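You operate a simulated robot arm through the tools that you are given. There is no shell and no other tool.

You are at the controls of a simulated robot arm. One attempt, no reset.

JOB
Ratchet the upper strap tight, then stopper the vent ring nearest the tall mould.
Fine: release pin down, handle shut; the stopper that lies on the round mould; other rings left open, winder knob and lower strap left alone.

The check looks at the end state, three seconds after you hand in, the way a careful person would. Anything else that was tipped, shoved, dropped, spilled or broken makes it a failure. Lids that push on must go on centred and level and be pressed home; caps that screw on are set level and turned clockwise until they are tight.

ROBOT AND FRAMES
A 7-joint arm with a two-finger parallel gripper, fixed in place. Base frame: the origin is at the foot of the arm, x ahead of it, y to its left, z up. Units: m, degrees, N and s.
With the tool pointing down near the work surface it reaches from about 0.3 to 0.62 m from the base axis. Its first joint turns from -143.0 to 143.0 degrees. Payload 3 kg.
The TCP is the grasp point between the finger pads, 0.03 m short of the fingertips. In the tool frame z runs along the fingers and y along their closing line. Largest opening 0.094 m; finger width 0.028, thickness 0.01; the body of the gripper, 0.05 by 0.096 m, starts 0.055 m behind the TCP.
Orientation is told as [roll, pitch, yaw] about the base's x, y, z axes, in that order, counted from this pose: with the fingers straight down and closing along the base's y, the tool's x points along the base's -x, its y along +y and its z along -z.

CONTROLS
- The arm moves only by the tool step_arm. Its arguments are lists of equal length, an entry for each row: "dp": the shift along the base's x, y, z in m, a list of three; "dr": the turn, a rotation vector about the base's x, y, z in degrees, a list of three; "grip": the closure, from 0 (fully open) to 1 (shut). In form: {"dp": [[tx, ty, tz], ...], "dr": [[wx, wy, wz], ...], "grip": [grip, ...]}. A call has 1 to 20 rows; each row shifts and turns the commanded pose from where the row before left it. A row lasts 0.2 s, in which the tool goes at most 0.05 m and 8.6 degrees; a call with a longer step from one row to the next is refused whole, and so is a gripper value outside its range. A pose out of reach is approached as far as the arm can. The call stops where the force on the tool passes 90 N (or 10 N more than at its start, if that is more) or the arm is blocked; 0.2 s more then pass. Each finger travels about 0.072 m/s and halts on what it meets, pressing with about 31 N; the grip force reading is that of the motor and also rises with nothing between the fingers. The clock runs only during rows and for 0.2 s after the last one: add rows that do not move to give the fingers time. The reply holds the time, the measured pose of the TCP, the force on the tool along the base axes, the opening and the grip force, in the units named above and with some noise, with the torque about the TCP (base axes, N m) and any sound that the robot's microphone picked up.
- Cameras (640 x 400 px; columns grow to the right, rows downward): "scene" is fixed at [0.4017, 0.651, 1.6274]; the picture's right is [-0.87, -0.50, 0.00], its down [-0.42, 0.73, -0.55] and it looks along [0.27, -0.47, -0.84] (base axes); focal length 214 px, centre (320, 200). "wrist" rides on the gripper at [0.076, 0.014, -0.102] in the tool frame; the picture's right is [-0.18, 0.98, 0.00], its down [-0.75, -0.14, -0.64] and it looks along [-0.63, -0.12, 0.77] (tool axes); focal length 243 px, centre (320, 200).
- capture(camera): a new picture of that camera. The clock stands still meanwhile.
- point_at(camera, pixels): for up to 12 pixels [column, row] of the newest picture of that camera ("zoom" is the newest enlarged one), the place [x, y, z] in the base frame of the surface seen there, good to about 0.002 m. The clock stands still meanwhile.
- inspect(camera, box): a new picture of the part [left, top, right, bottom] of that camera's present view, enlarged. The clock stands still meanwhile.
- hand_in(): hands the job in; it is judged then, once.

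Unless the task says otherwise, let go and move clear before handing in.

The tools are called after "Call:" as name(argument=value, ...) on one line, values as JSON. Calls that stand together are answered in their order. step_arm: Moves the arm, as the interface text tells. Its arguments: {"type":"object","properties":{"dp":{"type":"array","items":{"type":"array","items":{"type":"number"}}},"dr":{"type":"array","items":{"type":"array","items":{"type":"number"}}},"grip":{"type":"array","items":{"type":"number"}}},"required":["dp","dr","grip"]} The other tools are called the same way: capture (camera) takes a picture; point_at (camera, pixels) gives the place of the surface under pixels of a picture; inspect (camera, box) takes an enlarged picture of a part of a camera's view; hand_in () hands the job in.

At the start:

```text
time_s: 0.0
ee_pos: [0.4919, -0.1065, 1.2846]
orientation: [-0.1, 0.0, 0.0]
ft_force: [0.1, 0.5, -0.9]
ft_torque: [0.0, 0.01, -0.03]
opening: 0.094
finger_force: 0.0
```

scene: 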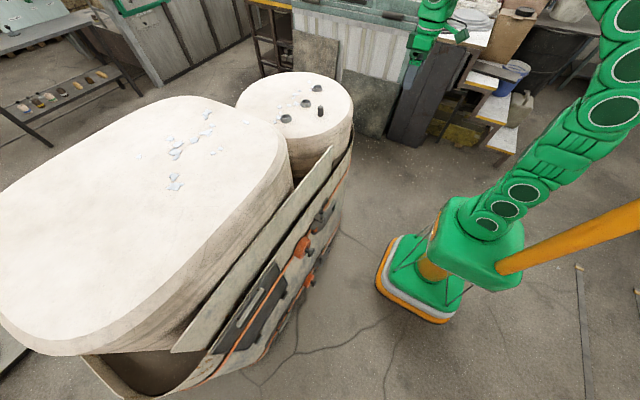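
wrist: 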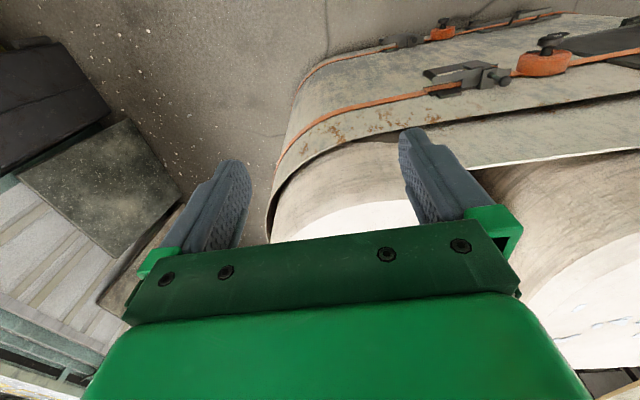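

The scene shows a round mould (about 295,120) carrying rings and a stopper, a tall mould to its left, and straps with orange reels at (300,245) and (308,280). I'll enlarge those parts first.

Call:
inspect(camera="scene", box=[230, 60, 360, 150])

Call:
inspect(camera="scene", box=[200, 170, 360, 340])

Call:
inspect(camera="wrist", box=[380, 0, 640, 160])

```text
4.44 times, centred on (295, 105) of scene
```

zoom: 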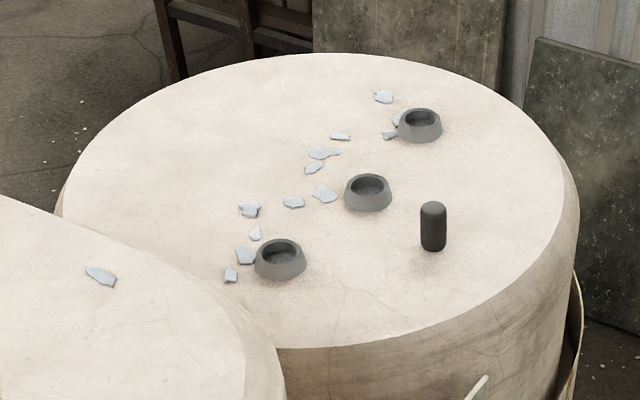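

```text
2.35 times, centred on (280, 255) of scene
```

zoom: 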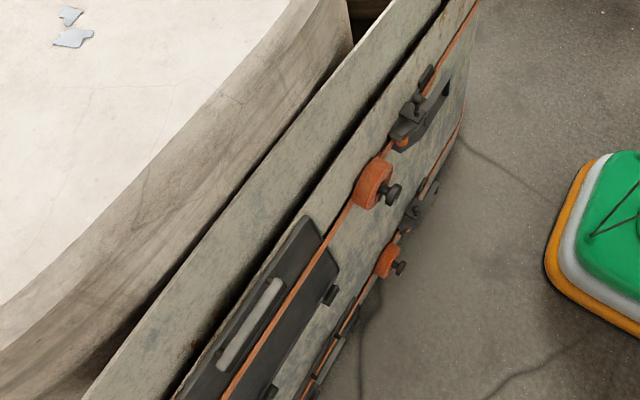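

```text
2.46 times, centred on (510, 80) of wrist
```

zoom: 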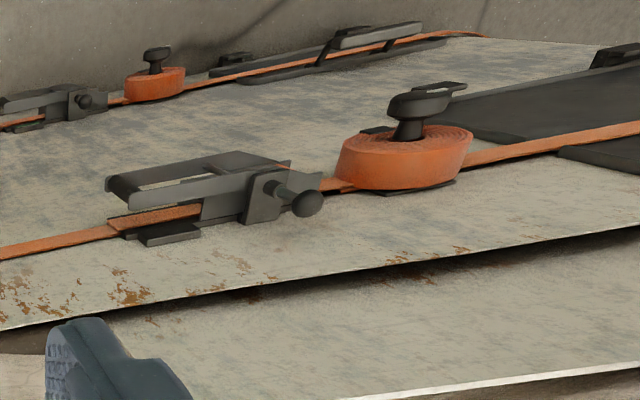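

The zooms show a ratchet with a release pin and lever left of the orange reel, the winder, which carries a knob. I'll measure points on them in 3D from both cameras.

Call:
point_at(camera="zoom", pixels=[[305, 203], [265, 190], [290, 172], [115, 185], [235, 160], [155, 238], [155, 215], [220, 180], [400, 100], [405, 140], [260, 210], [440, 88]])

Call:
inspect(camera="scene", box=[280, 170, 350, 280])

Call:
capture(camera="scene")

Call:
point_at(camera="scene", pixels=[[320, 105], [320, 110], [317, 88], [306, 103], [285, 118], [300, 130], [330, 100], [200, 130], [250, 200], [430, 270], [320, 150], [250, 75]])

```text
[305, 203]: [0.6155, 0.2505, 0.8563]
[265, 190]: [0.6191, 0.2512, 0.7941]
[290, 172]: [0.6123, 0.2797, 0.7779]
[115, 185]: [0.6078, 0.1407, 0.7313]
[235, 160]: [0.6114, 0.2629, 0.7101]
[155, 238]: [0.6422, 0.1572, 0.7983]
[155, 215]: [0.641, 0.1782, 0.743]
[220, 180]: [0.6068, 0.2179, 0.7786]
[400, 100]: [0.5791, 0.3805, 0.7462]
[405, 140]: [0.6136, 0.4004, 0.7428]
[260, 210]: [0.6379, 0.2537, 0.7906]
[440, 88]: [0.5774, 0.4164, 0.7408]
```

```text
3.64 times, centred on (315, 225) of scene
```

zoom: 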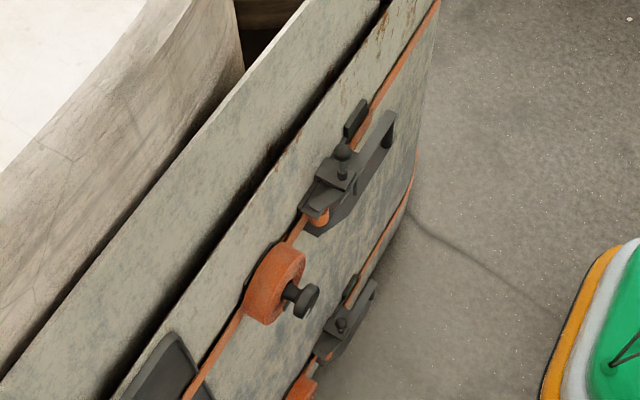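

```text
taken
```

scene: 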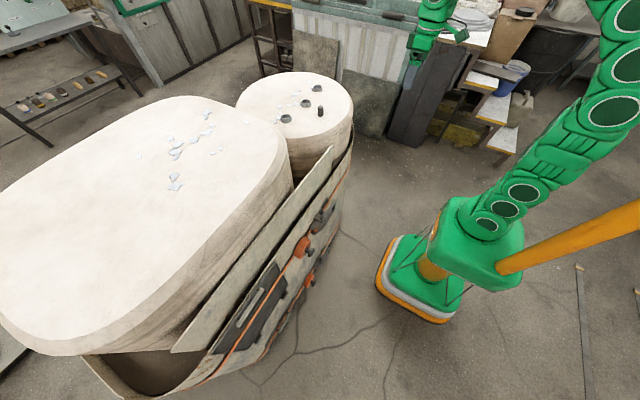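

```text
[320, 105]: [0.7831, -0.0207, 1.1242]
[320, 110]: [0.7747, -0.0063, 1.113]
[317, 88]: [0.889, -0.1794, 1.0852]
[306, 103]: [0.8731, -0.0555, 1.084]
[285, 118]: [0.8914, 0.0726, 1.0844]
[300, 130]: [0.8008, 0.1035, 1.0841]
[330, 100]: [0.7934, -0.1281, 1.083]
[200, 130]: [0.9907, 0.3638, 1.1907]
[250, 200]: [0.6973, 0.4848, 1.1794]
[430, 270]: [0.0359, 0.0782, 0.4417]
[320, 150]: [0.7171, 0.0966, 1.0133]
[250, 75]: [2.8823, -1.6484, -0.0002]
```

The upper ratchet is on the wall face at x≈0.61–0.64. Its release-pin knob is at about (0.616,0.251,0.856), and the handle runs out to y≈0.14. I'll move the wrist camera closer to see the mechanism properly.

Call:
step_arm(dp=[[-0.014, 0.03, -0.025], [-0.014, 0.03, -0.025], [-0.014, 0.03, -0.025], [-0.014, 0.03, -0.025], [-0.014, 0.03, -0.025], [-0.014, 0.03, -0.025], [-0.014, 0.03, -0.025], [-0.014, 0.03, -0.025], [-0.014, 0.03, -0.025], [-0.014, 0.03, -0.025]], dr=[[0, 0, 0], [0, 0, 0], [0, 0, 0], [0, 0, 0], [0, 0, 0], [0, 0, 0], [0, 0, 0], [0, 0, 0], [0, 0, 0], [0, 0, 0]], grip=[0, 0, 0, 0, 0, 0, 0, 0, 0, 0])

Call:
capture(camera="wrist")

Call:
capture(camera="scene")

```text
time_s: 2.2
ee_pos: [0.3548, 0.1942, 1.0347]
orientation: [-0.1, 0.0, 0.1]
ft_force: [0.1, 0.1, 0.4]
ft_torque: [0.0, 0.01, 0.01]
opening: 0.0938
finger_force: 0.1
```

```text
taken
```

wrist: 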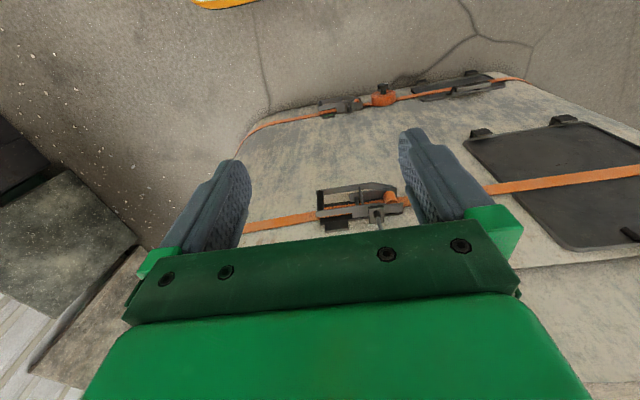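

```text
taken
```

scene: 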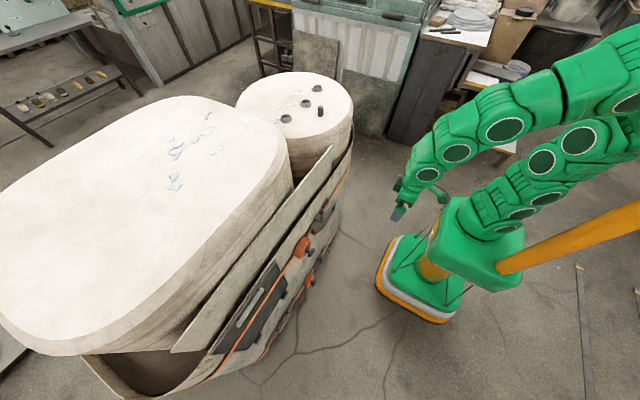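

The wrist view shows the upper ratchet around (360,200), partly behind the gripper. I'll enlarge it.

Call:
inspect(camera="wrist", box=[240, 160, 440, 245])

Call:
inspect(camera="wrist", box=[300, 70, 420, 130])

Call:
inspect(camera="scene", box=[285, 190, 345, 240])

```text
3.20 times, centred on (340, 202) of wrist
```

zoom: 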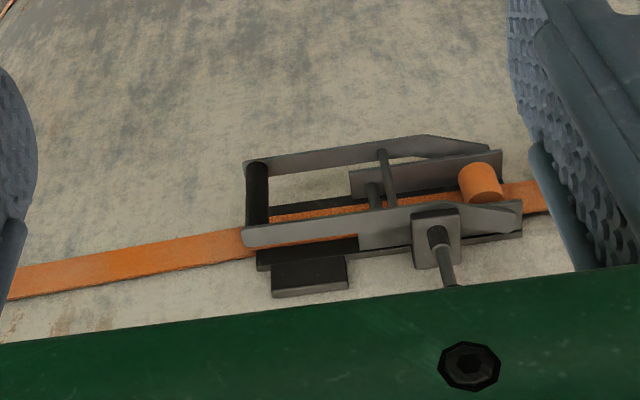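

```text
5.33 times, centred on (360, 100) of wrist
```

zoom: 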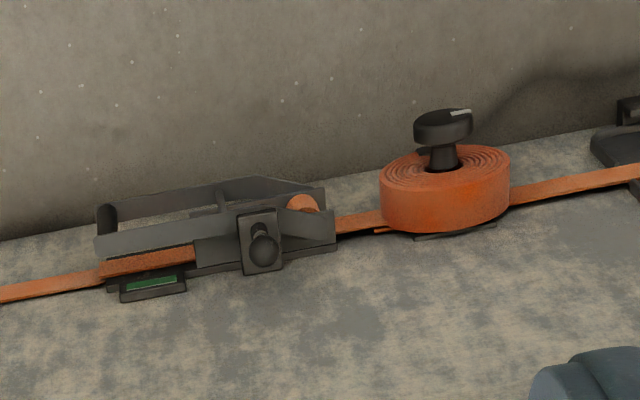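

```text
8.00 times, centred on (315, 215) of scene
```

zoom: 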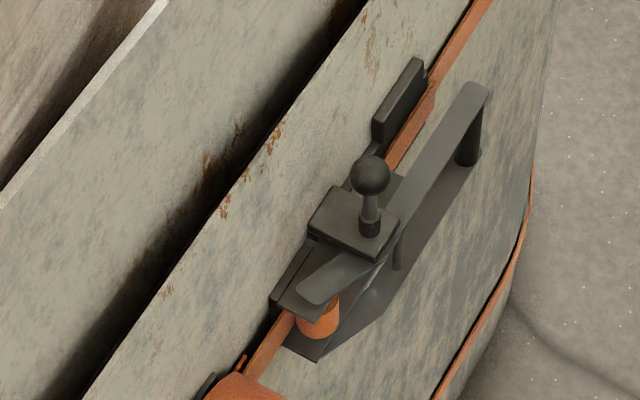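

The upper ratchet's pin has a long stem with the ball at (370,172) in the scene zoom. The lower ratchet's indicator block shows a green window at (150,283), while the upper one's window looks dark. I'll measure key points.

Call:
point_at(camera="zoom", pixels=[[370, 162], [370, 180], [369, 210], [369, 230], [330, 210], [385, 250], [475, 90], [468, 150], [440, 130], [398, 90], [318, 318], [330, 280]])

Call:
inspect(camera="wrist", box=[240, 160, 440, 245])

Call:
point_at(camera="zoom", pixels=[[258, 170], [255, 215], [260, 238], [280, 158], [420, 142], [480, 185], [500, 215], [438, 228], [448, 275], [418, 250], [300, 270], [310, 292]])

```text
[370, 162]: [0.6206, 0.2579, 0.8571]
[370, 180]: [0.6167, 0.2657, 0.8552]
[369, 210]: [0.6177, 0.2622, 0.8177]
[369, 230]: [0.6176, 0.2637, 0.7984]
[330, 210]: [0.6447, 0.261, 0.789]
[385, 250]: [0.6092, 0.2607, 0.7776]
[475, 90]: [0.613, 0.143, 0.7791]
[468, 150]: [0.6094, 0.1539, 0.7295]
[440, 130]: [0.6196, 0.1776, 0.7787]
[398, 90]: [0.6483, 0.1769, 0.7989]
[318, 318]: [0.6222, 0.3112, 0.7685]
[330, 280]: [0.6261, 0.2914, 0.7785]
```

```text
3.20 times, centred on (340, 202) of wrist
```

zoom: 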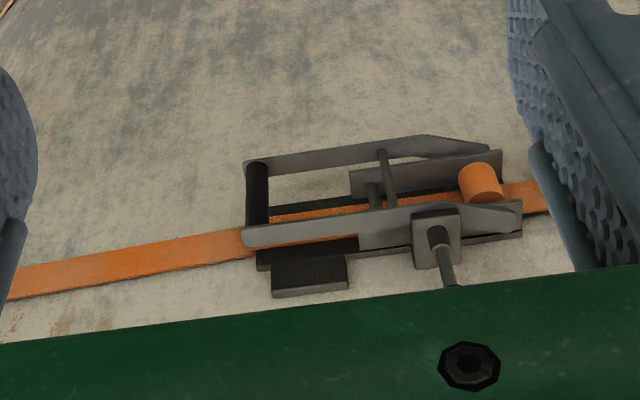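

```text
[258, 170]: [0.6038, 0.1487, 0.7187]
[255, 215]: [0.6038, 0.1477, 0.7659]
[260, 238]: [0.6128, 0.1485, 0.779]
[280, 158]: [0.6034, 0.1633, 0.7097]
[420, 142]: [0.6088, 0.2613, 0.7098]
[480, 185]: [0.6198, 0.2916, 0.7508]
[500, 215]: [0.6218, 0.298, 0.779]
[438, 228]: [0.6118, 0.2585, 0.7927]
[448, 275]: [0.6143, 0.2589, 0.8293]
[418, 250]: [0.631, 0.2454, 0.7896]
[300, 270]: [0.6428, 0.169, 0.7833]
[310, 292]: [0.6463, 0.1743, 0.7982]
```

The crossbar of the handle is at about (0.61,0.149), z 0.71–0.78, and the drum axis is near (0.625,0.295). I'll measure the lower ratchet's pin to tell whether the upper pin is up or down.

Call:
inspect(camera="wrist", box=[300, 70, 420, 130])

Call:
point_at(camera="zoom", pixels=[[263, 248], [258, 225], [250, 262], [272, 215], [107, 220], [150, 283], [125, 290], [175, 295], [303, 202], [320, 240], [450, 125], [450, 155]])

Call:
inspect(camera="scene", box=[300, 230, 345, 290])

```text
5.33 times, centred on (360, 100) of wrist
```

zoom: 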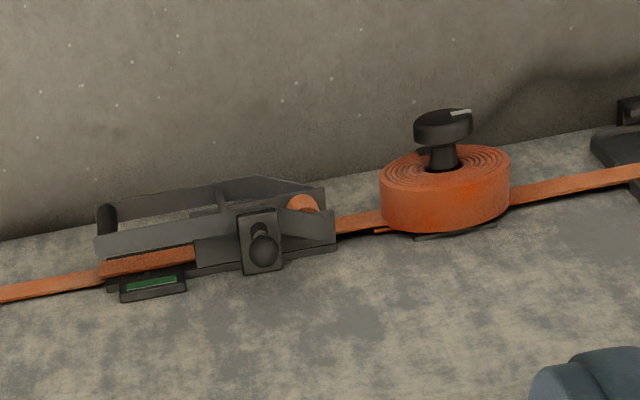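

```text
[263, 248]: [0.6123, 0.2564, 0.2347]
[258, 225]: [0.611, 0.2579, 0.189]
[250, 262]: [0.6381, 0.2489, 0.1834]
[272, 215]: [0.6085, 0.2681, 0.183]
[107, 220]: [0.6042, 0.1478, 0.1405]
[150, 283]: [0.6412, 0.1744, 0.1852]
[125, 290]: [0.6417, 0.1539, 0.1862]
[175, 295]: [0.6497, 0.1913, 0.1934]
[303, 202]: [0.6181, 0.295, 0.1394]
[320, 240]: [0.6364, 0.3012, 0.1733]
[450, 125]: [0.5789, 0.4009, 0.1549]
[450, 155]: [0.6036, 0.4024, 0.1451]
```

```text
6.67 times, centred on (322, 260) of scene
```

zoom: 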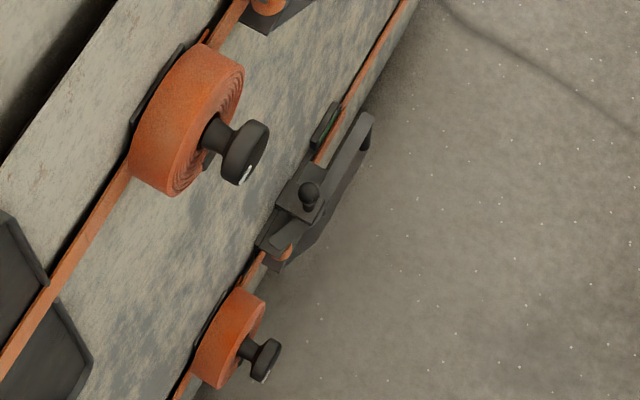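

The lower pin's ball sits right on its collar, while the upper one stands about 15–20 mm off its block, so the upper release pin is up and has to go down. I'll turn the tool to point at the wall, standing off at x≈0.48.

Call:
step_arm(dp=[[0.0114, 0.006, -0.0123], [0.0114, 0.006, -0.0123], [0.0114, 0.006, -0.0123], [0.0114, 0.006, -0.0123], [0.0114, 0.006, -0.0123], [0.0114, 0.006, -0.0123], [0.0114, 0.006, -0.0123], [0.0114, 0.006, -0.0123], [0.0114, 0.006, -0.0123], [0.0114, 0.006, -0.0123], [0.0114, 0.006, -0.0123]], dr=[[0, -8.18, 0], [0, -8.18, 0], [0, -8.18, 0], [0, -8.18, 0], [0, -8.18, 0], [0, -8.18, 0], [0, -8.18, 0], [0, -8.18, 0], [0, -8.18, 0], [0, -8.18, 0], [0, -8.18, 0]], grip=[0, 0, 0, 0, 0, 0, 0, 0, 0, 0, 0])

Call:
capture(camera="wrist")

Call:
capture(camera="scene")

```text
time_s: 4.4
ee_pos: [0.4012, 0.3252, 0.9796]
orientation: [13.8, -30.8, -11.6]
ft_force: [-0.1, -0.6, 0.3]
ft_torque: [-0.04, -0.01, -0.02]
opening: 0.0939
finger_force: 0.1
out of reach, approached as far as the arm can: row 3, 4, 5, 6, 7, 8, 9, 10, 11
stopped in row 11: the arm was blocked; the commanded pose is now the measured one
```

```text
taken
```

wrist: 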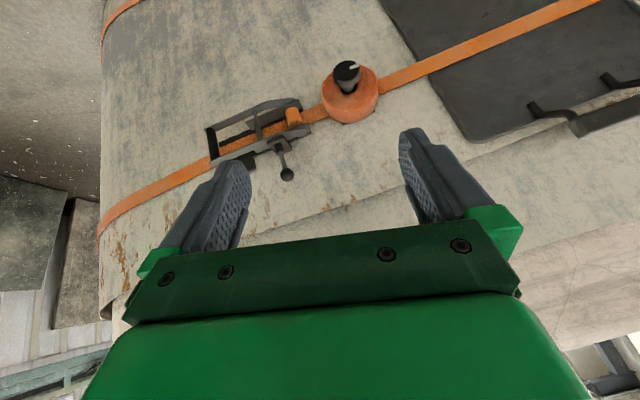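

```text
taken
```

scene: 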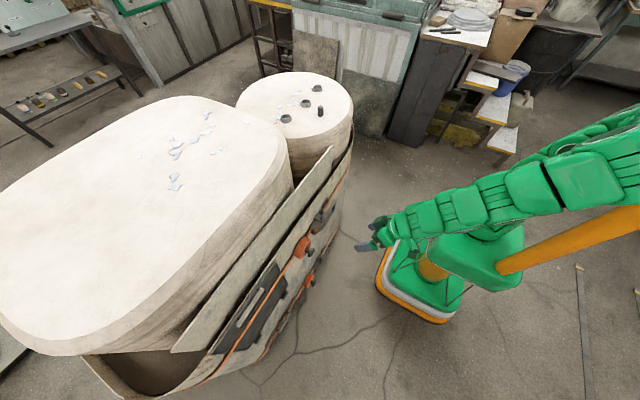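

The arm hit a wrist limit past pitch −30° at this folded-in position. I'll pull back toward the middle, level out the roll, and test a forward tilt further out, where the forearm is straighter.

Call:
step_arm(dp=[[0.008, -0.0375, 0.012], [0.008, -0.0375, 0.012], [0.008, -0.0375, 0.012], [0.008, -0.0375, 0.012], [0.008, -0.0375, 0.012], [0.008, -0.0375, 0.012]], dr=[[-2, -0.7, 3.25], [-2, -0.7, 3.25], [-2, -0.7, 3.25], [-2, -0.7, 3.25], [-2, -0.7, 3.25], [-2, -0.7, 3.25]], grip=[0, 0, 0, 0, 0, 0])

Call:
inspect(camera="scene", box=[300, 0, 640, 330])

```text
time_s: 5.8
ee_pos: [0.4601, 0.1535, 1.0583]
orientation: [-0.6, -32.2, 13.7]
ft_force: [1.0, 0.5, 0.7]
ft_torque: [0.01, 0.01, 0.0]
opening: 0.0938
finger_force: 0.0
out of reach, approached as far as the arm can: row 1, 2, 3, 4, 5
```

```text
1.21 times, centred on (470, 165) of scene
```

zoom: 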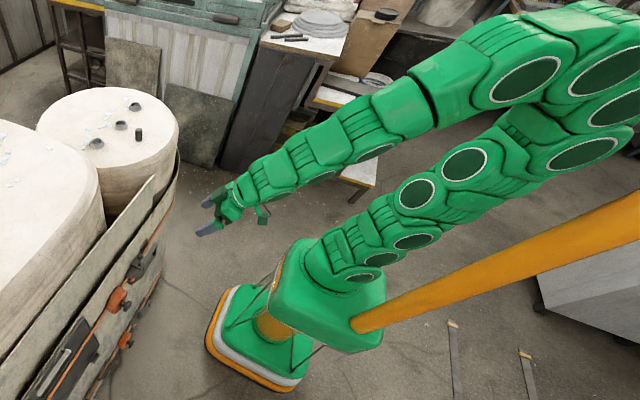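

The pose is now in reach with roll ≈0, pitch −32 and yaw 14. Next I'll move outward and down while testing a steeper forward pitch.

Call:
step_arm(dp=[[0.01, -0.005, -0.02], [0.01, -0.005, -0.02], [0.01, -0.005, -0.02], [0.01, -0.005, -0.02]], dr=[[0.8, -3.2, 0], [0.8, -3.2, 0], [0.8, -3.2, 0], [0.8, -3.2, 0]], grip=[0, 0, 0, 0])

Call:
capture(camera="wrist")

```text
time_s: 6.8
ee_pos: [0.5437, 0.1735, 1.0358]
orientation: [1.0, -43.9, 13.9]
ft_force: [0.1, 0.1, -0.7]
ft_torque: [0.0, 0.03, 0.02]
opening: 0.094
finger_force: 0.1
out of reach, approached as far as the arm can: row 1, 2, 3, 4
```

```text
taken
```

wrist: 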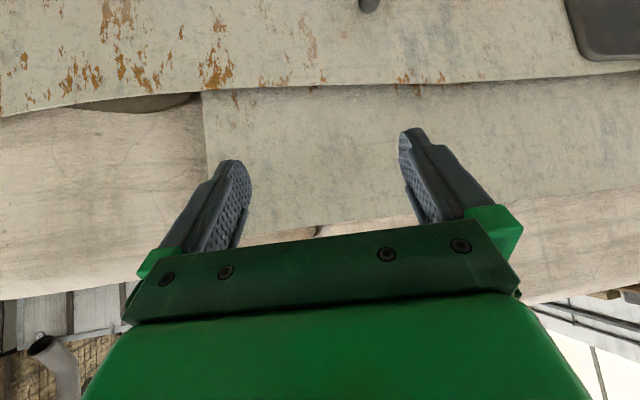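

Pitch and reach trade off: −44° is only available at about r 0.57 and z 1.03. I'll measure the wall's top edge and inner panel to know the clearance for a tool pointing more steeply down.

Call:
point_at(camera="wrist", pixels=[[300, 60], [300, 78], [300, 84], [300, 100], [300, 150], [300, 210], [100, 100], [550, 60], [550, 90], [340, 215], [370, 3], [500, 5]])

Call:
inspect(camera="scene", box=[260, 140, 400, 240])

Call:
point_at(camera="zoom", pixels=[[200, 250], [190, 270], [215, 290], [230, 270], [240, 240], [150, 380], [165, 370], [310, 100], [300, 180], [330, 90]])

```text
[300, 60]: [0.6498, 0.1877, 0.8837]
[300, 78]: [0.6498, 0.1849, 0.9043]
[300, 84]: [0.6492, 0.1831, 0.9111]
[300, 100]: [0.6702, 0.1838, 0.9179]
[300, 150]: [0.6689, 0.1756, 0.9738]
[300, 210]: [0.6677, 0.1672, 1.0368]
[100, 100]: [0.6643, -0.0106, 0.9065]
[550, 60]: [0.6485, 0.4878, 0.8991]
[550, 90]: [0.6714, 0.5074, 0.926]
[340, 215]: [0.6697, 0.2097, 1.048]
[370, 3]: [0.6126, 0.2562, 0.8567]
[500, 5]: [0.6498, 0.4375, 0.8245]
```

```text
4.00 times, centred on (330, 190) of scene
```

zoom: 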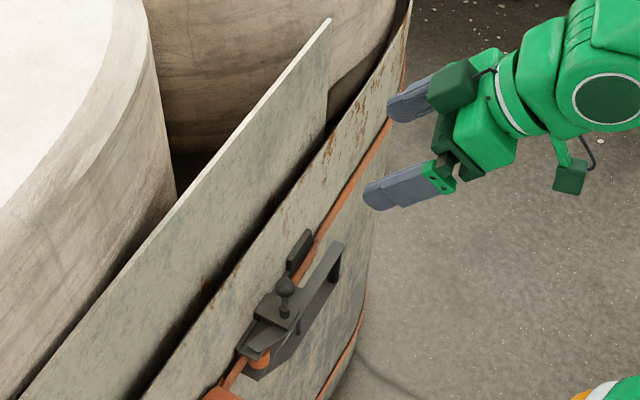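

```text
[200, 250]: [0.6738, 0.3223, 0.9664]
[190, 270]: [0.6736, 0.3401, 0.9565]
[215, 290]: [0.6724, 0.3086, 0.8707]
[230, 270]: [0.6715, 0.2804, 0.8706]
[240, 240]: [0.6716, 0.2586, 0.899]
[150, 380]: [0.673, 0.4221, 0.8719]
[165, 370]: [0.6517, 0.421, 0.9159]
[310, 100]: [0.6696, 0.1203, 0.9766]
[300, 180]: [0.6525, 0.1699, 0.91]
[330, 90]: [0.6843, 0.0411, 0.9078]
```

The wall face is x≈0.65 up to z 0.91, with the panel at x≈0.67 behind it. A mild tilt of about −20° clears the wall, so I'll close the fingers and ease the pitch back before pushing the pin from above.

Call:
step_arm(dp=[[0, 0, 0], [0, 0, 0.0], [0, 0, 0], [0, 0, 0], [0, 0, 0]], dr=[[-1.45, 5.8, 0], [-1.45, 5.8, 0], [-1.45, 5.8, 0], [-1.45, 5.8, 0], [0, 0, 0]], grip=[1, 1, 1, 1, 1])

```text
time_s: 8.0
ee_pos: [0.5453, 0.1726, 1.0371]
orientation: [-0.7, -21.6, 14.0]
ft_force: [0.2, 1.0, 0.6]
ft_torque: [0.04, 0.03, 0.02]
opening: 0.0
finger_force: 31.2
```

The tool now holds steady at pitch −21.6, yaw 14, with the fingers shut. I'll move to hover above the pin ball.

Call:
step_arm(dp=[[0.0117, 0.0166, -0.0213], [0.0117, 0.0166, -0.0213], [0.0117, 0.0166, -0.0213], [0.0117, 0.0166, -0.0213], [0.0117, 0.0166, -0.0213], [0, 0, 0]], dr=[[0, 0, 0], [0, 0, 0], [0, 0, 0], [0, 0, 0], [0, 0, 0], [0, 0, 0]], grip=[1, 1, 1, 1, 1, 1])

Call:
capture(camera="wrist")

Call:
inspect(camera="scene", box=[270, 160, 370, 240])

```text
time_s: 9.4
ee_pos: [0.6021, 0.2555, 0.9297]
orientation: [-0.7, -21.8, 14.0]
ft_force: [-0.4, 0.2, 0.6]
ft_torque: [0.02, 0.03, 0.03]
opening: 0.0
finger_force: 30.9
```

```text
taken
```

wrist: 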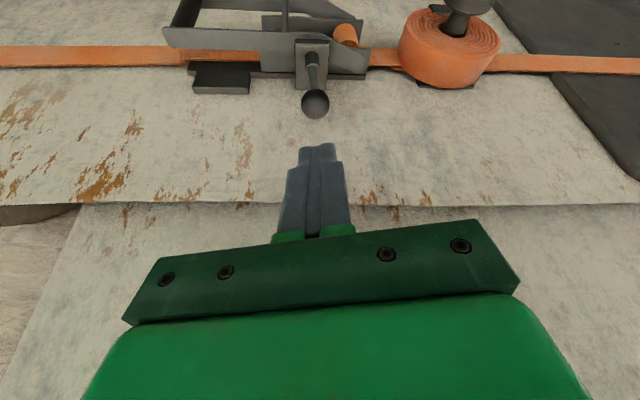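

```text
5.00 times, centred on (320, 200) of scene
```

zoom: 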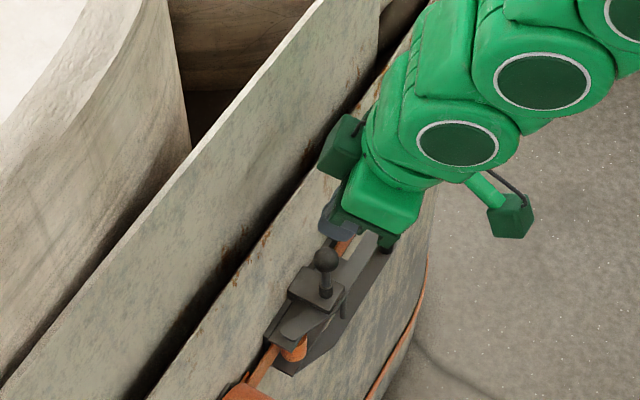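

The fingertips at (318,148) are right above the pin ball at (315,103) in the wrist view. I'll confirm with point readings.

Call:
point_at(camera="wrist", pixels=[[315, 103], [315, 112], [312, 150], [324, 150], [312, 75], [302, 85], [325, 85]])

```text
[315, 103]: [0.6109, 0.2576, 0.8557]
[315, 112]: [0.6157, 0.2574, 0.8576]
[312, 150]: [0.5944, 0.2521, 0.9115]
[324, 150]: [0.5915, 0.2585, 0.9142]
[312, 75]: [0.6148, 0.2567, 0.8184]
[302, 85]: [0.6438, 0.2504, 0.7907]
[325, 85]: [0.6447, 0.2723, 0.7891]
```

The ball top is at z≈0.858 and the tip centre is about (0.613,0.258,0.902). I'll descend onto it and press gently, watching the force.

Call:
step_arm(dp=[[0, 0, -0.012], [0, 0, -0.012], [0, 0, -0.012], [0, 0, -0.004], [0, 0, -0.004], [0, 0, -0.003], [0, 0, -0.003], [0, 0, -0.003], [0, 0, -0.003], [0, 0, -0.003], [0, 0, -0.003]], dr=[[0, 0, 0], [0, 0, 0], [0, 0, 0], [0, 0, 0], [0, 0, 0], [0, 0, 0], [0, 0, 0], [0, 0, 0], [0, 0, 0], [0, 0, 0], [0, 0, 0]], grip=[1, 1, 1, 1, 1, 1, 1, 1, 1, 1, 1])

Call:
capture(camera="wrist")

Call:
inspect(camera="scene", box=[270, 160, 370, 240])

```text
time_s: 11.8
ee_pos: [0.6041, 0.2564, 0.8678]
orientation: [-0.7, -21.7, 14.0]
ft_force: [-17.3, -3.2, 27.0]
ft_torque: [-0.09, 0.18, -0.03]
opening: 0.0
finger_force: 30.6
```

```text
taken
```

wrist: 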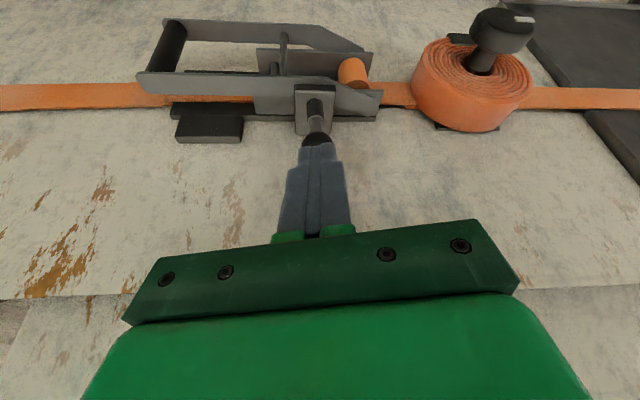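

```text
5.00 times, centred on (320, 200) of scene
```

zoom: 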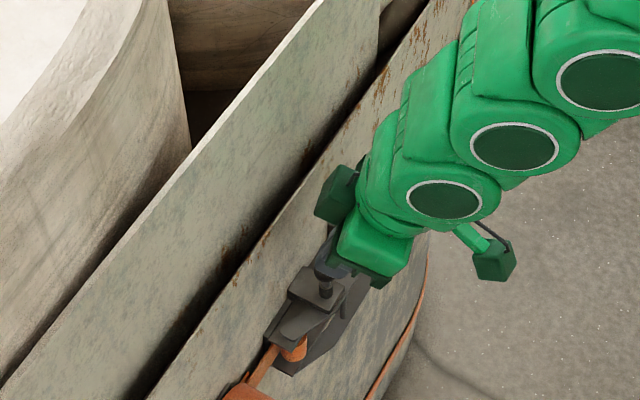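

Pressing with about 27 N, the tool has gone roughly 18 mm below the first-contact height. I'll press a few mm more to see whether it's bottomed.

Call:
step_arm(dp=[[0, 0, -0.002], [0, 0, -0.002], [0, 0, -0.002], [0, 0, 0]], dr=[[0, 0, 0], [0, 0, 0], [0, 0, 0], [0, 0, 0]], grip=[1, 1, 1, 1])

```text
time_s: 12.6
ee_pos: [0.6043, 0.2564, 0.8687]
orientation: [-0.5, -22.5, 13.9]
ft_force: [-108.5, -44.1, 234.2]
ft_torque: [-0.84, -0.2, -0.46]
opening: 0.0
finger_force: 31.0
stopped in row 4: the force on the tool passed its limit at 93 N (the readings are from after the stop); the commanded pose is now the measured one
```

It's bottomed out: the force spiked with no further travel. I'll back off upward and look at the pin.

Call:
step_arm(dp=[[0, 0, 0.005], [0, 0, 0.015], [0, 0, 0.02], [-0.01, 0, 0.02], [-0.02, -0.01, 0.02]], dr=[[0, 0, 0], [0, 0, 0], [0, 0, 0], [0, 0, 0], [0, 0, 0]], grip=[1, 1, 1, 1, 1])

Call:
capture(camera="wrist")

Call:
inspect(camera="scene", box=[285, 190, 345, 240])

Call:
point_at(camera="zoom", pixels=[[370, 180], [370, 195], [369, 210], [360, 230], [330, 210]])

```text
time_s: 13.8
ee_pos: [0.5729, 0.2469, 0.9431]
orientation: [-0.6, -22.0, 14.0]
ft_force: [0.8, -0.1, 0.2]
ft_torque: [-0.03, 0.04, 0.01]
opening: 0.0002
finger_force: 31.1
```

```text
taken
```

wrist: 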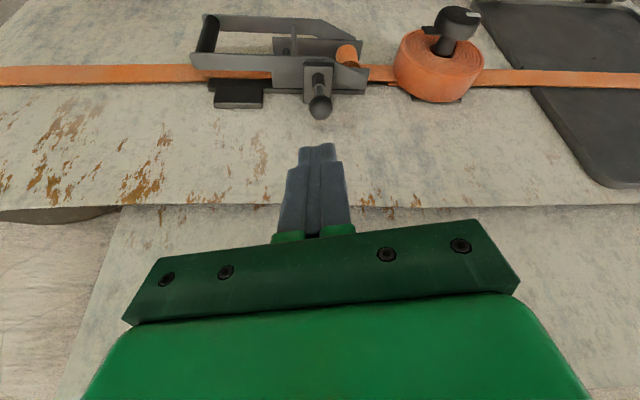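

```text
8.00 times, centred on (315, 215) of scene
```

zoom: 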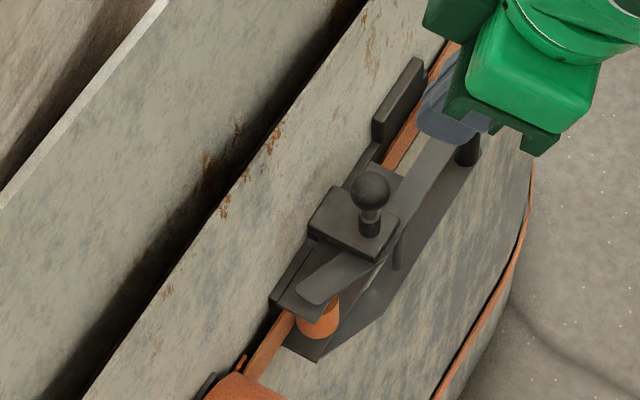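

```text
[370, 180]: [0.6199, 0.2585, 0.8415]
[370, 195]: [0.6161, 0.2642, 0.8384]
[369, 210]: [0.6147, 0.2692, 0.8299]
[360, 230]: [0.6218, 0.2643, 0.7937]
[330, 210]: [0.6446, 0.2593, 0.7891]
```

The ball now reads z≈0.8415 against 0.857 before, so it dropped about 16 mm and sits on its collar like the lower one: the pin is down. Next I'll try the handle crossbar at (0.611,0.149) with about −35° pitch, first at a stand-off.

Call:
step_arm(dp=[[-0.012, -0.025, -0.012], [-0.012, -0.025, -0.012], [-0.01, -0.025, -0.013], [-0.009, -0.022, -0.013], [0, 0, 0]], dr=[[0.85, -3.4, 0], [0.85, -3.4, 0], [0.85, -3.4, 0], [0.85, -3.4, 0], [0, 0, 0]], grip=[0.47, 0.47, 0.47, 0.47, 0.47])

Call:
capture(camera="wrist")

```text
time_s: 15.0
ee_pos: [0.5638, 0.1592, 0.9024]
orientation: [-0.7, -35.9, 14.0]
ft_force: [-0.2, -0.7, -0.9]
ft_torque: [0.0, 0.01, 0.02]
opening: 0.0498
finger_force: 0.0
out of reach, approached as far as the arm can: row 4
```

```text
taken
```

wrist: 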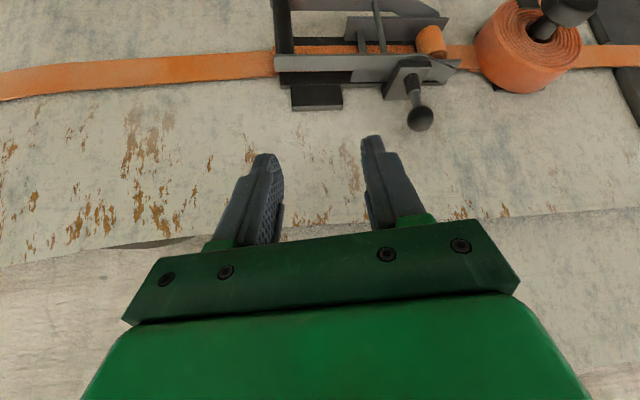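

Pitch −36° is the limit here, and −30° still fits between the handle plates. I'll set pitch −30 at a stand-off along the finger direction, in line with the crossbar.

Call:
step_arm(dp=[[0.0, -0.007, -0.028], [0.001, -0.007, -0.028], [0.001, -0.0075, -0.028], [0, 0, 0]], dr=[[-0.48, 1.95, 0], [-0.48, 1.95, 0], [-0.48, 1.95, 0], [0, 0, 0]], grip=[0.47, 0.47, 0.47, 0.47])

Call:
capture(camera="wrist")

Call:
inspect(camera="scene", box=[270, 160, 370, 240])

```text
time_s: 16.0
ee_pos: [0.5662, 0.1377, 0.8214]
orientation: [-0.6, -30.1, 14.0]
ft_force: [0.1, -1.1, 0.6]
ft_torque: [0.04, 0.03, 0.01]
opening: 0.0498
finger_force: 0.0
```

```text
taken
```

wrist: 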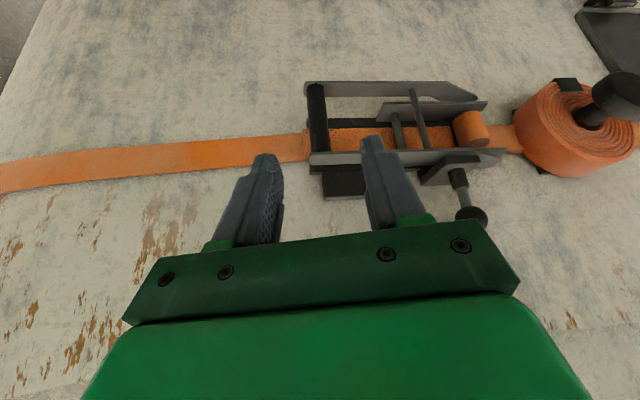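

```text
5.00 times, centred on (320, 200) of scene
```

zoom: 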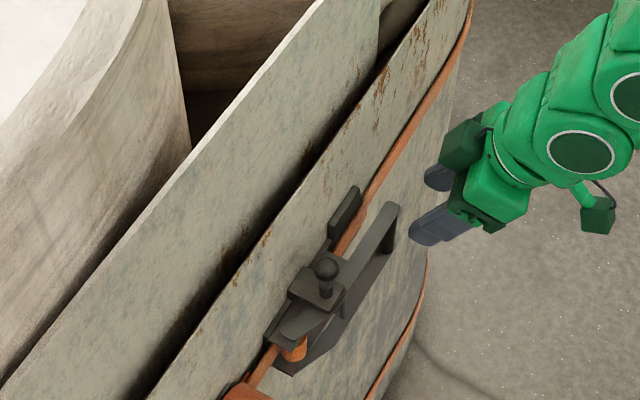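

I have a clear view of the crossbar at (318,90–150) with the fingers either side of it. I'll measure the exact bar and finger positions.

Call:
point_at(camera="wrist", pixels=[[316, 95], [316, 115], [320, 140], [316, 158], [350, 158], [316, 84], [350, 88], [265, 157], [372, 140], [366, 140], [380, 140], [318, 165]])

Call:
inspect(camera="wrist", box=[230, 60, 430, 220])

```text
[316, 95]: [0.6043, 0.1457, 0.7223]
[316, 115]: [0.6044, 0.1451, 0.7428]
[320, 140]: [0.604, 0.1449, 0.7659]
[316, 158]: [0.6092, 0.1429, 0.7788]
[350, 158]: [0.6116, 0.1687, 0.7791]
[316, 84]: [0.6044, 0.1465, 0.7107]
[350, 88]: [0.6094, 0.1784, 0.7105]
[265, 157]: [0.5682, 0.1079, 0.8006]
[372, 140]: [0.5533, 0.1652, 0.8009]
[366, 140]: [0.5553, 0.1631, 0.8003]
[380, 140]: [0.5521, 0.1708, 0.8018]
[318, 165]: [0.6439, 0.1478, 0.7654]
```

```text
2.50 times, centred on (330, 140) of wrist
```

zoom: 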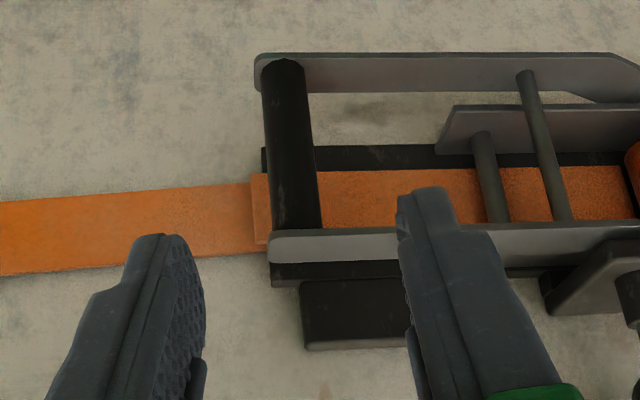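

The bar centre is at about (0.612,0.148), with the plates at z 0.71 and 0.779. I'll lower 11 mm, slide in along the finger direction, and stop with the tips just around the bar.

Call:
step_arm(dp=[[0, -0.002, -0.011], [0.0086, 0.0022, -0.0153], [0.0086, 0.0022, -0.0153], [0.0086, 0.0022, -0.0153], [0.0085, 0.0021, -0.0153], [0, 0, 0]], dr=[[0, 0, 0], [0, 0, 0], [0, 0, 0], [0, 0, 0], [0, 0, 0], [0, 0, 0]], grip=[0.47, 0.47, 0.47, 0.47, 0.47, 0.47])

Call:
capture(camera="wrist")

Call:
inspect(camera="scene", box=[290, 170, 370, 230])

```text
time_s: 17.4
ee_pos: [0.6002, 0.1429, 0.7468]
orientation: [-0.6, -30.2, 13.9]
ft_force: [0.0, 0.0, 0.2]
ft_torque: [0.02, -0.01, 0.02]
opening: 0.0496
finger_force: 0.1
```

```text
taken
```

wrist: 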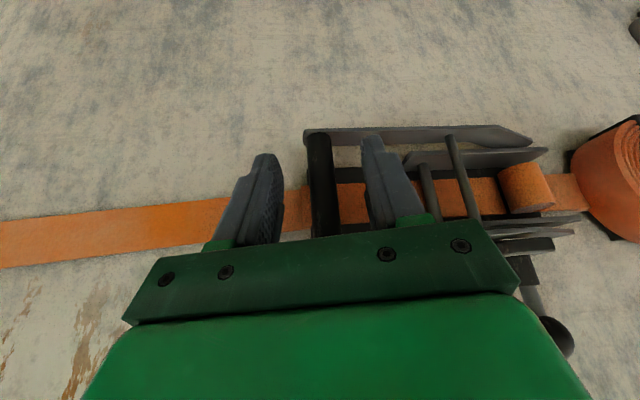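

```text
6.67 times, centred on (330, 200) of scene
```

zoom: 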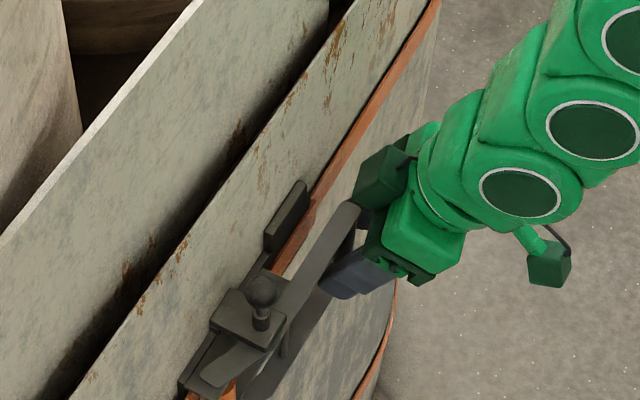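

There's no contact force, and the bar at (320,185) sits between the fingers, with the inner finger below the top plate. Closing on the bar.

Call:
step_arm(dp=[[0, 0, 0], [0, 0, 0], [0, 0, 0]], dr=[[0, 0, 0], [0, 0, 0], [0, 0, 0]], grip=[1, 1, 1])

Call:
capture(camera="wrist")

```text
time_s: 18.2
ee_pos: [0.5987, 0.1426, 0.7463]
orientation: [-0.7, -30.1, 14.0]
ft_force: [1.7, 6.2, -0.5]
ft_torque: [-0.07, 0.16, 0.05]
opening: 0.0191
finger_force: 44.5
```

```text
taken
```

wrist: 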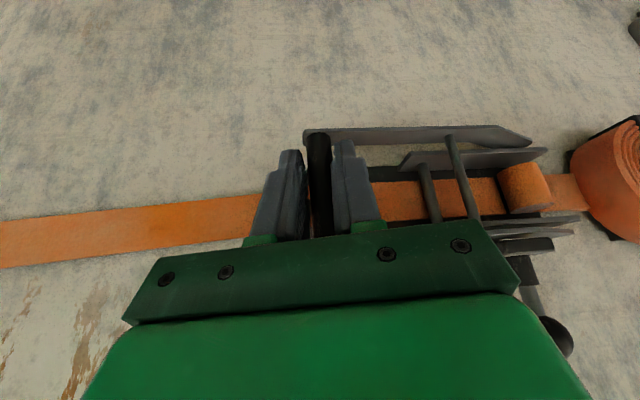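

The bar is held (opening 0.019). I'll start swinging the handle outward on an arc about the drum axis at roughly (0.631,0.297), radius 0.15, in small steps.

Call:
step_arm(dp=[[-0.0045, 0.0006, 0], [-0.004, 0.0007, 0], [-0.0064, 0.0013, 0], [-0.0064, 0.0015, 0], [-0.0062, 0.0018, 0], [-0.0063, 0.0021, 0], [0, 0, 0]], dr=[[0, 0, 0], [0, 0, 0], [0, 0, 0], [0, 0, 0], [0, 0, 0], [0, 0, 0], [0, 0, 0]], grip=[1, 1, 1, 1, 1, 1, 1])

Call:
capture(camera="wrist")

Call:
inspect(camera="scene", box=[290, 170, 370, 230])

```text
time_s: 19.9
ee_pos: [0.563, 0.1504, 0.7442]
orientation: [-0.6, -29.9, 13.6]
ft_force: [-4.0, -11.4, 4.0]
ft_torque: [0.39, 0.26, -0.25]
opening: 0.0155
finger_force: 44.7
stopped in row 7: the force on the tool passed its limit at 91 N (the readings are from after the stop); the commanded pose is now the measured one
```

```text
taken
```

wrist: 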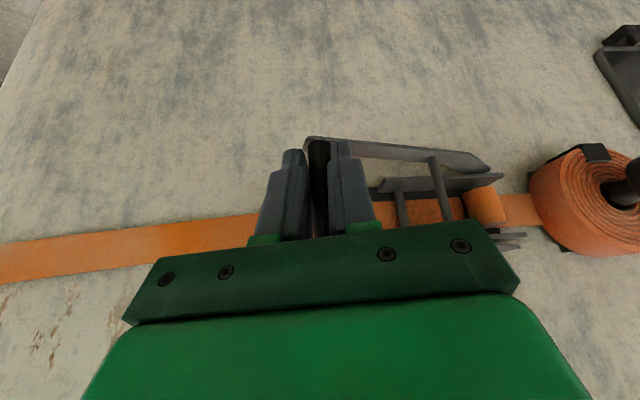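

```text
6.67 times, centred on (330, 200) of scene
```

zoom: 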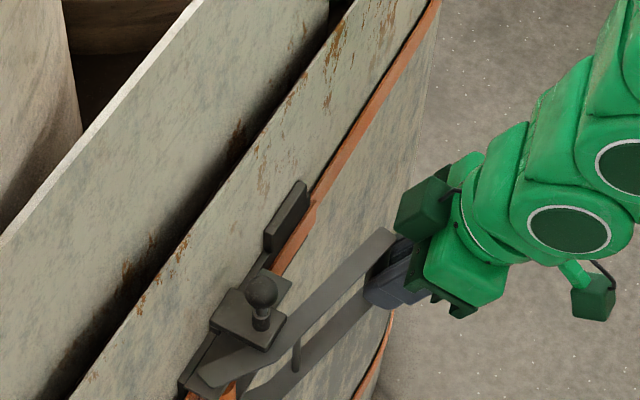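

The handle has swung out about 35 mm, but the opening shrank to 0.0155, so the bar is slipping toward the fingertips. I'll open a little and measure where the bar is now.

Call:
step_arm(dp=[[0, 0, 0], [0, 0, 0]], dr=[[0, 0, 0], [0, 0, 0]], grip=[0.5, 0.5])

Call:
inspect(camera="wrist", box=[230, 100, 530, 280])

Call:
inspect(camera="scene", box=[290, 170, 370, 230])

Call:
point_at(camera="zoom", pixels=[[385, 238], [375, 250], [330, 290], [260, 340], [210, 380], [297, 350], [262, 290]])

Call:
capture(camera="wrist")

```text
time_s: 20.5
ee_pos: [0.5637, 0.1521, 0.7446]
orientation: [-0.5, -29.9, 13.8]
ft_force: [0.1, 0.5, 1.1]
ft_torque: [-0.01, 0.0, -0.02]
opening: 0.047
finger_force: 0.2
```

```text
2.13 times, centred on (380, 190) of wrist
```

zoom: 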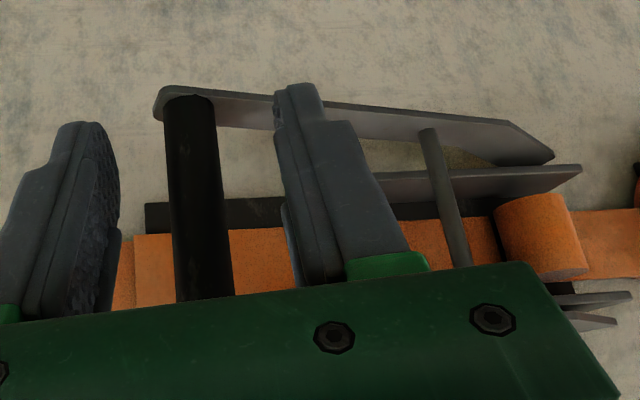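

```text
6.67 times, centred on (330, 200) of scene
```

zoom: 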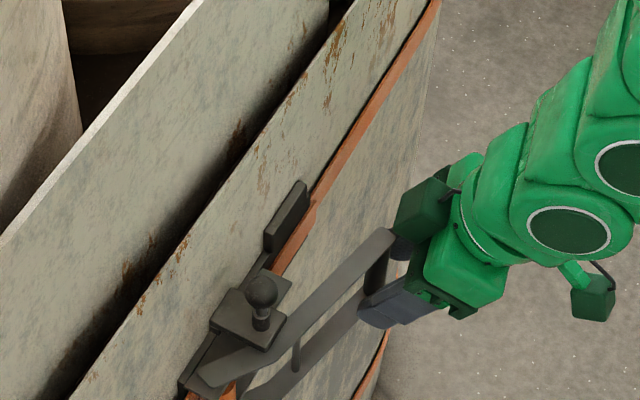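

```text
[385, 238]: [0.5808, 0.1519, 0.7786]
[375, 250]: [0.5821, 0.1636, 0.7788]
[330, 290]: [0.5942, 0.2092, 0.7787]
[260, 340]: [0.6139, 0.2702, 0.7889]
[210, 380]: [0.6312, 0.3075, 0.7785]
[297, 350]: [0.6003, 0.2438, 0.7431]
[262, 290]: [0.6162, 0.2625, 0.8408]
```

```text
taken
```

wrist: 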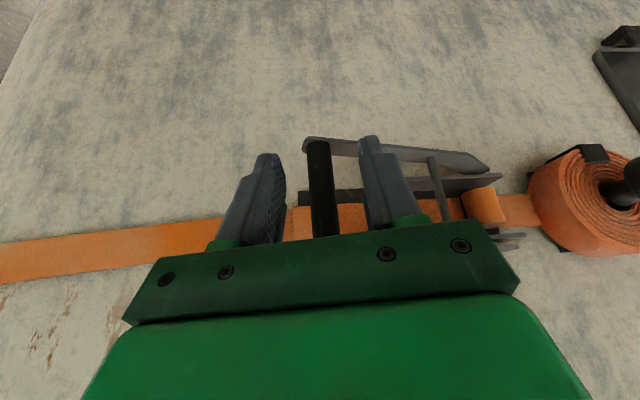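

The handle now stands about 19° open with the bar near (0.582,0.153), roughly 5 mm closer to the tips than before. There's more room behind it now, so I'll regrip about 9 mm deeper and keep swinging.

Call:
step_arm(dp=[[0.005, 0.0005, 0.001], [0.004, 0.0005, 0.001], [0, 0, 0], [0, 0, 0], [0, 0, 0]], dr=[[0, 0, 0], [0, 0, 0], [0, 0, 0], [0, 0, 0], [0, 0, 0]], grip=[0.5, 0.5, 1, 1, 1])

Call:
step_arm(dp=[[-0.005, 0.002, 0], [-0.005, 0.002, 0], [-0.0051, 0.0021, 0], [-0.0058, 0.003, 0], [-0.0058, 0.0031, 0], [-0.0056, 0.0035, 0], [-0.0056, 0.0036, 0]], dr=[[0, 0, 0], [0, 0, 0], [0, 0, 0], [0, 0, 0], [0, 0, 0], [0, 0, 0], [0, 0, 0]], grip=[1, 1, 1, 1, 1, 1, 1])

Call:
inspect(camera="scene", box=[290, 170, 370, 230])

```text
time_s: 21.7
ee_pos: [0.5726, 0.1516, 0.7466]
orientation: [-0.5, -29.7, 13.7]
ft_force: [0.4, 3.6, -3.3]
ft_torque: [-0.09, 0.48, 0.07]
opening: 0.0195
finger_force: 45.4
```

```text
time_s: 23.3
ee_pos: [0.5398, 0.1676, 0.7459]
orientation: [-0.7, -29.6, 13.5]
ft_force: [-16.4, -27.4, 14.6]
ft_torque: [0.27, -0.39, -0.28]
opening: 0.0198
finger_force: 45.5
out of reach, approached as far as the arm can: row 7
```

```text
6.67 times, centred on (330, 200) of scene
```

zoom: 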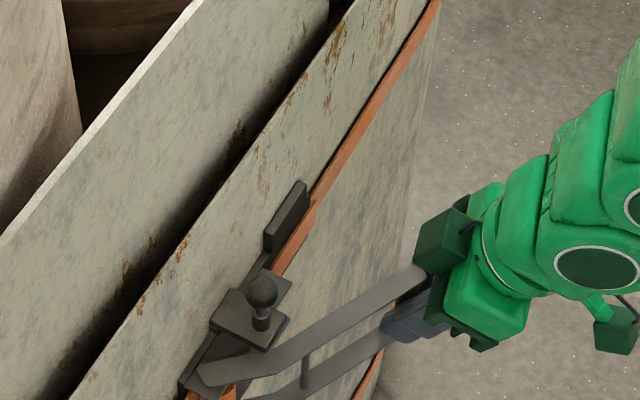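

The grip is solid now, and the handle is at about 33°. Pitch −30 runs out of reach here, so I'll ease it to about −20 and continue the arc to around 60°.

Call:
step_arm(dp=[[0, 0, 0], [0, 0, 0], [-0.005, 0.0038, 0], [-0.005, 0.0038, 0], [-0.0058, 0.004, 0], [-0.0049, 0.0045, 0], [-0.0049, 0.0045, 0], [-0.0045, 0.0049, 0], [-0.0045, 0.0049, 0], [0, 0, 0]], dr=[[-1.2, 4.85, 0], [-1.2, 4.85, 0], [0, 0, 0], [0, 0, 0], [0, 0, 0], [0, 0, 0], [0, 0, 0], [0, 0, 0], [0, 0, 0], [0, 0, 0]], grip=[1, 1, 1, 1, 1, 1, 1, 1, 1, 1])

Call:
inspect(camera="scene", box=[290, 170, 370, 230])

Call:
capture(camera="wrist")

```text
time_s: 25.3
ee_pos: [0.5053, 0.1964, 0.7459]
orientation: [-0.7, -19.4, 13.7]
ft_force: [-9.6, -9.5, 24.8]
ft_torque: [0.74, -1.0, -0.23]
opening: 0.0198
finger_force: 44.9
stopped in row 9: the force on the tool passed its limit at 92 N (the readings are from after the stop); the commanded pose is now the measured one
```

```text
6.67 times, centred on (330, 200) of scene
```

zoom: 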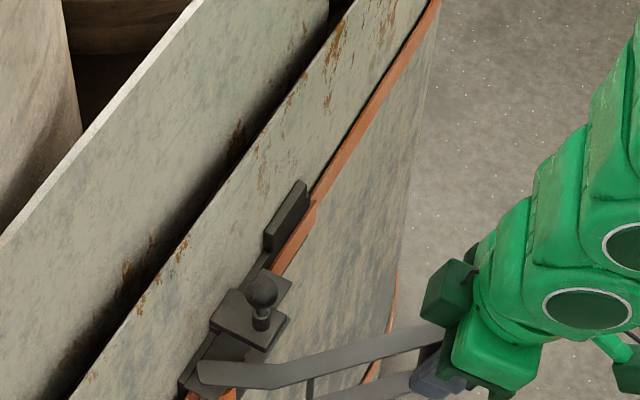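

```text
taken
```

wrist: 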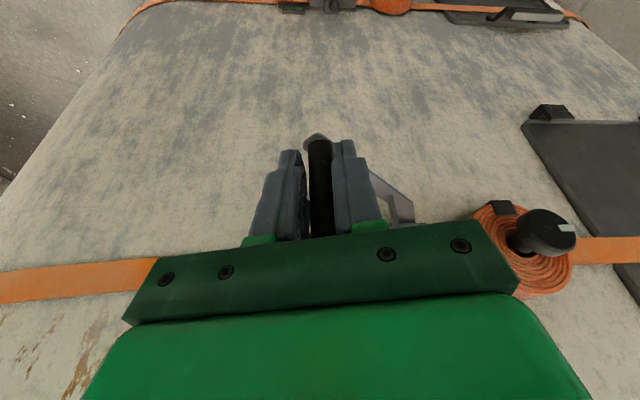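

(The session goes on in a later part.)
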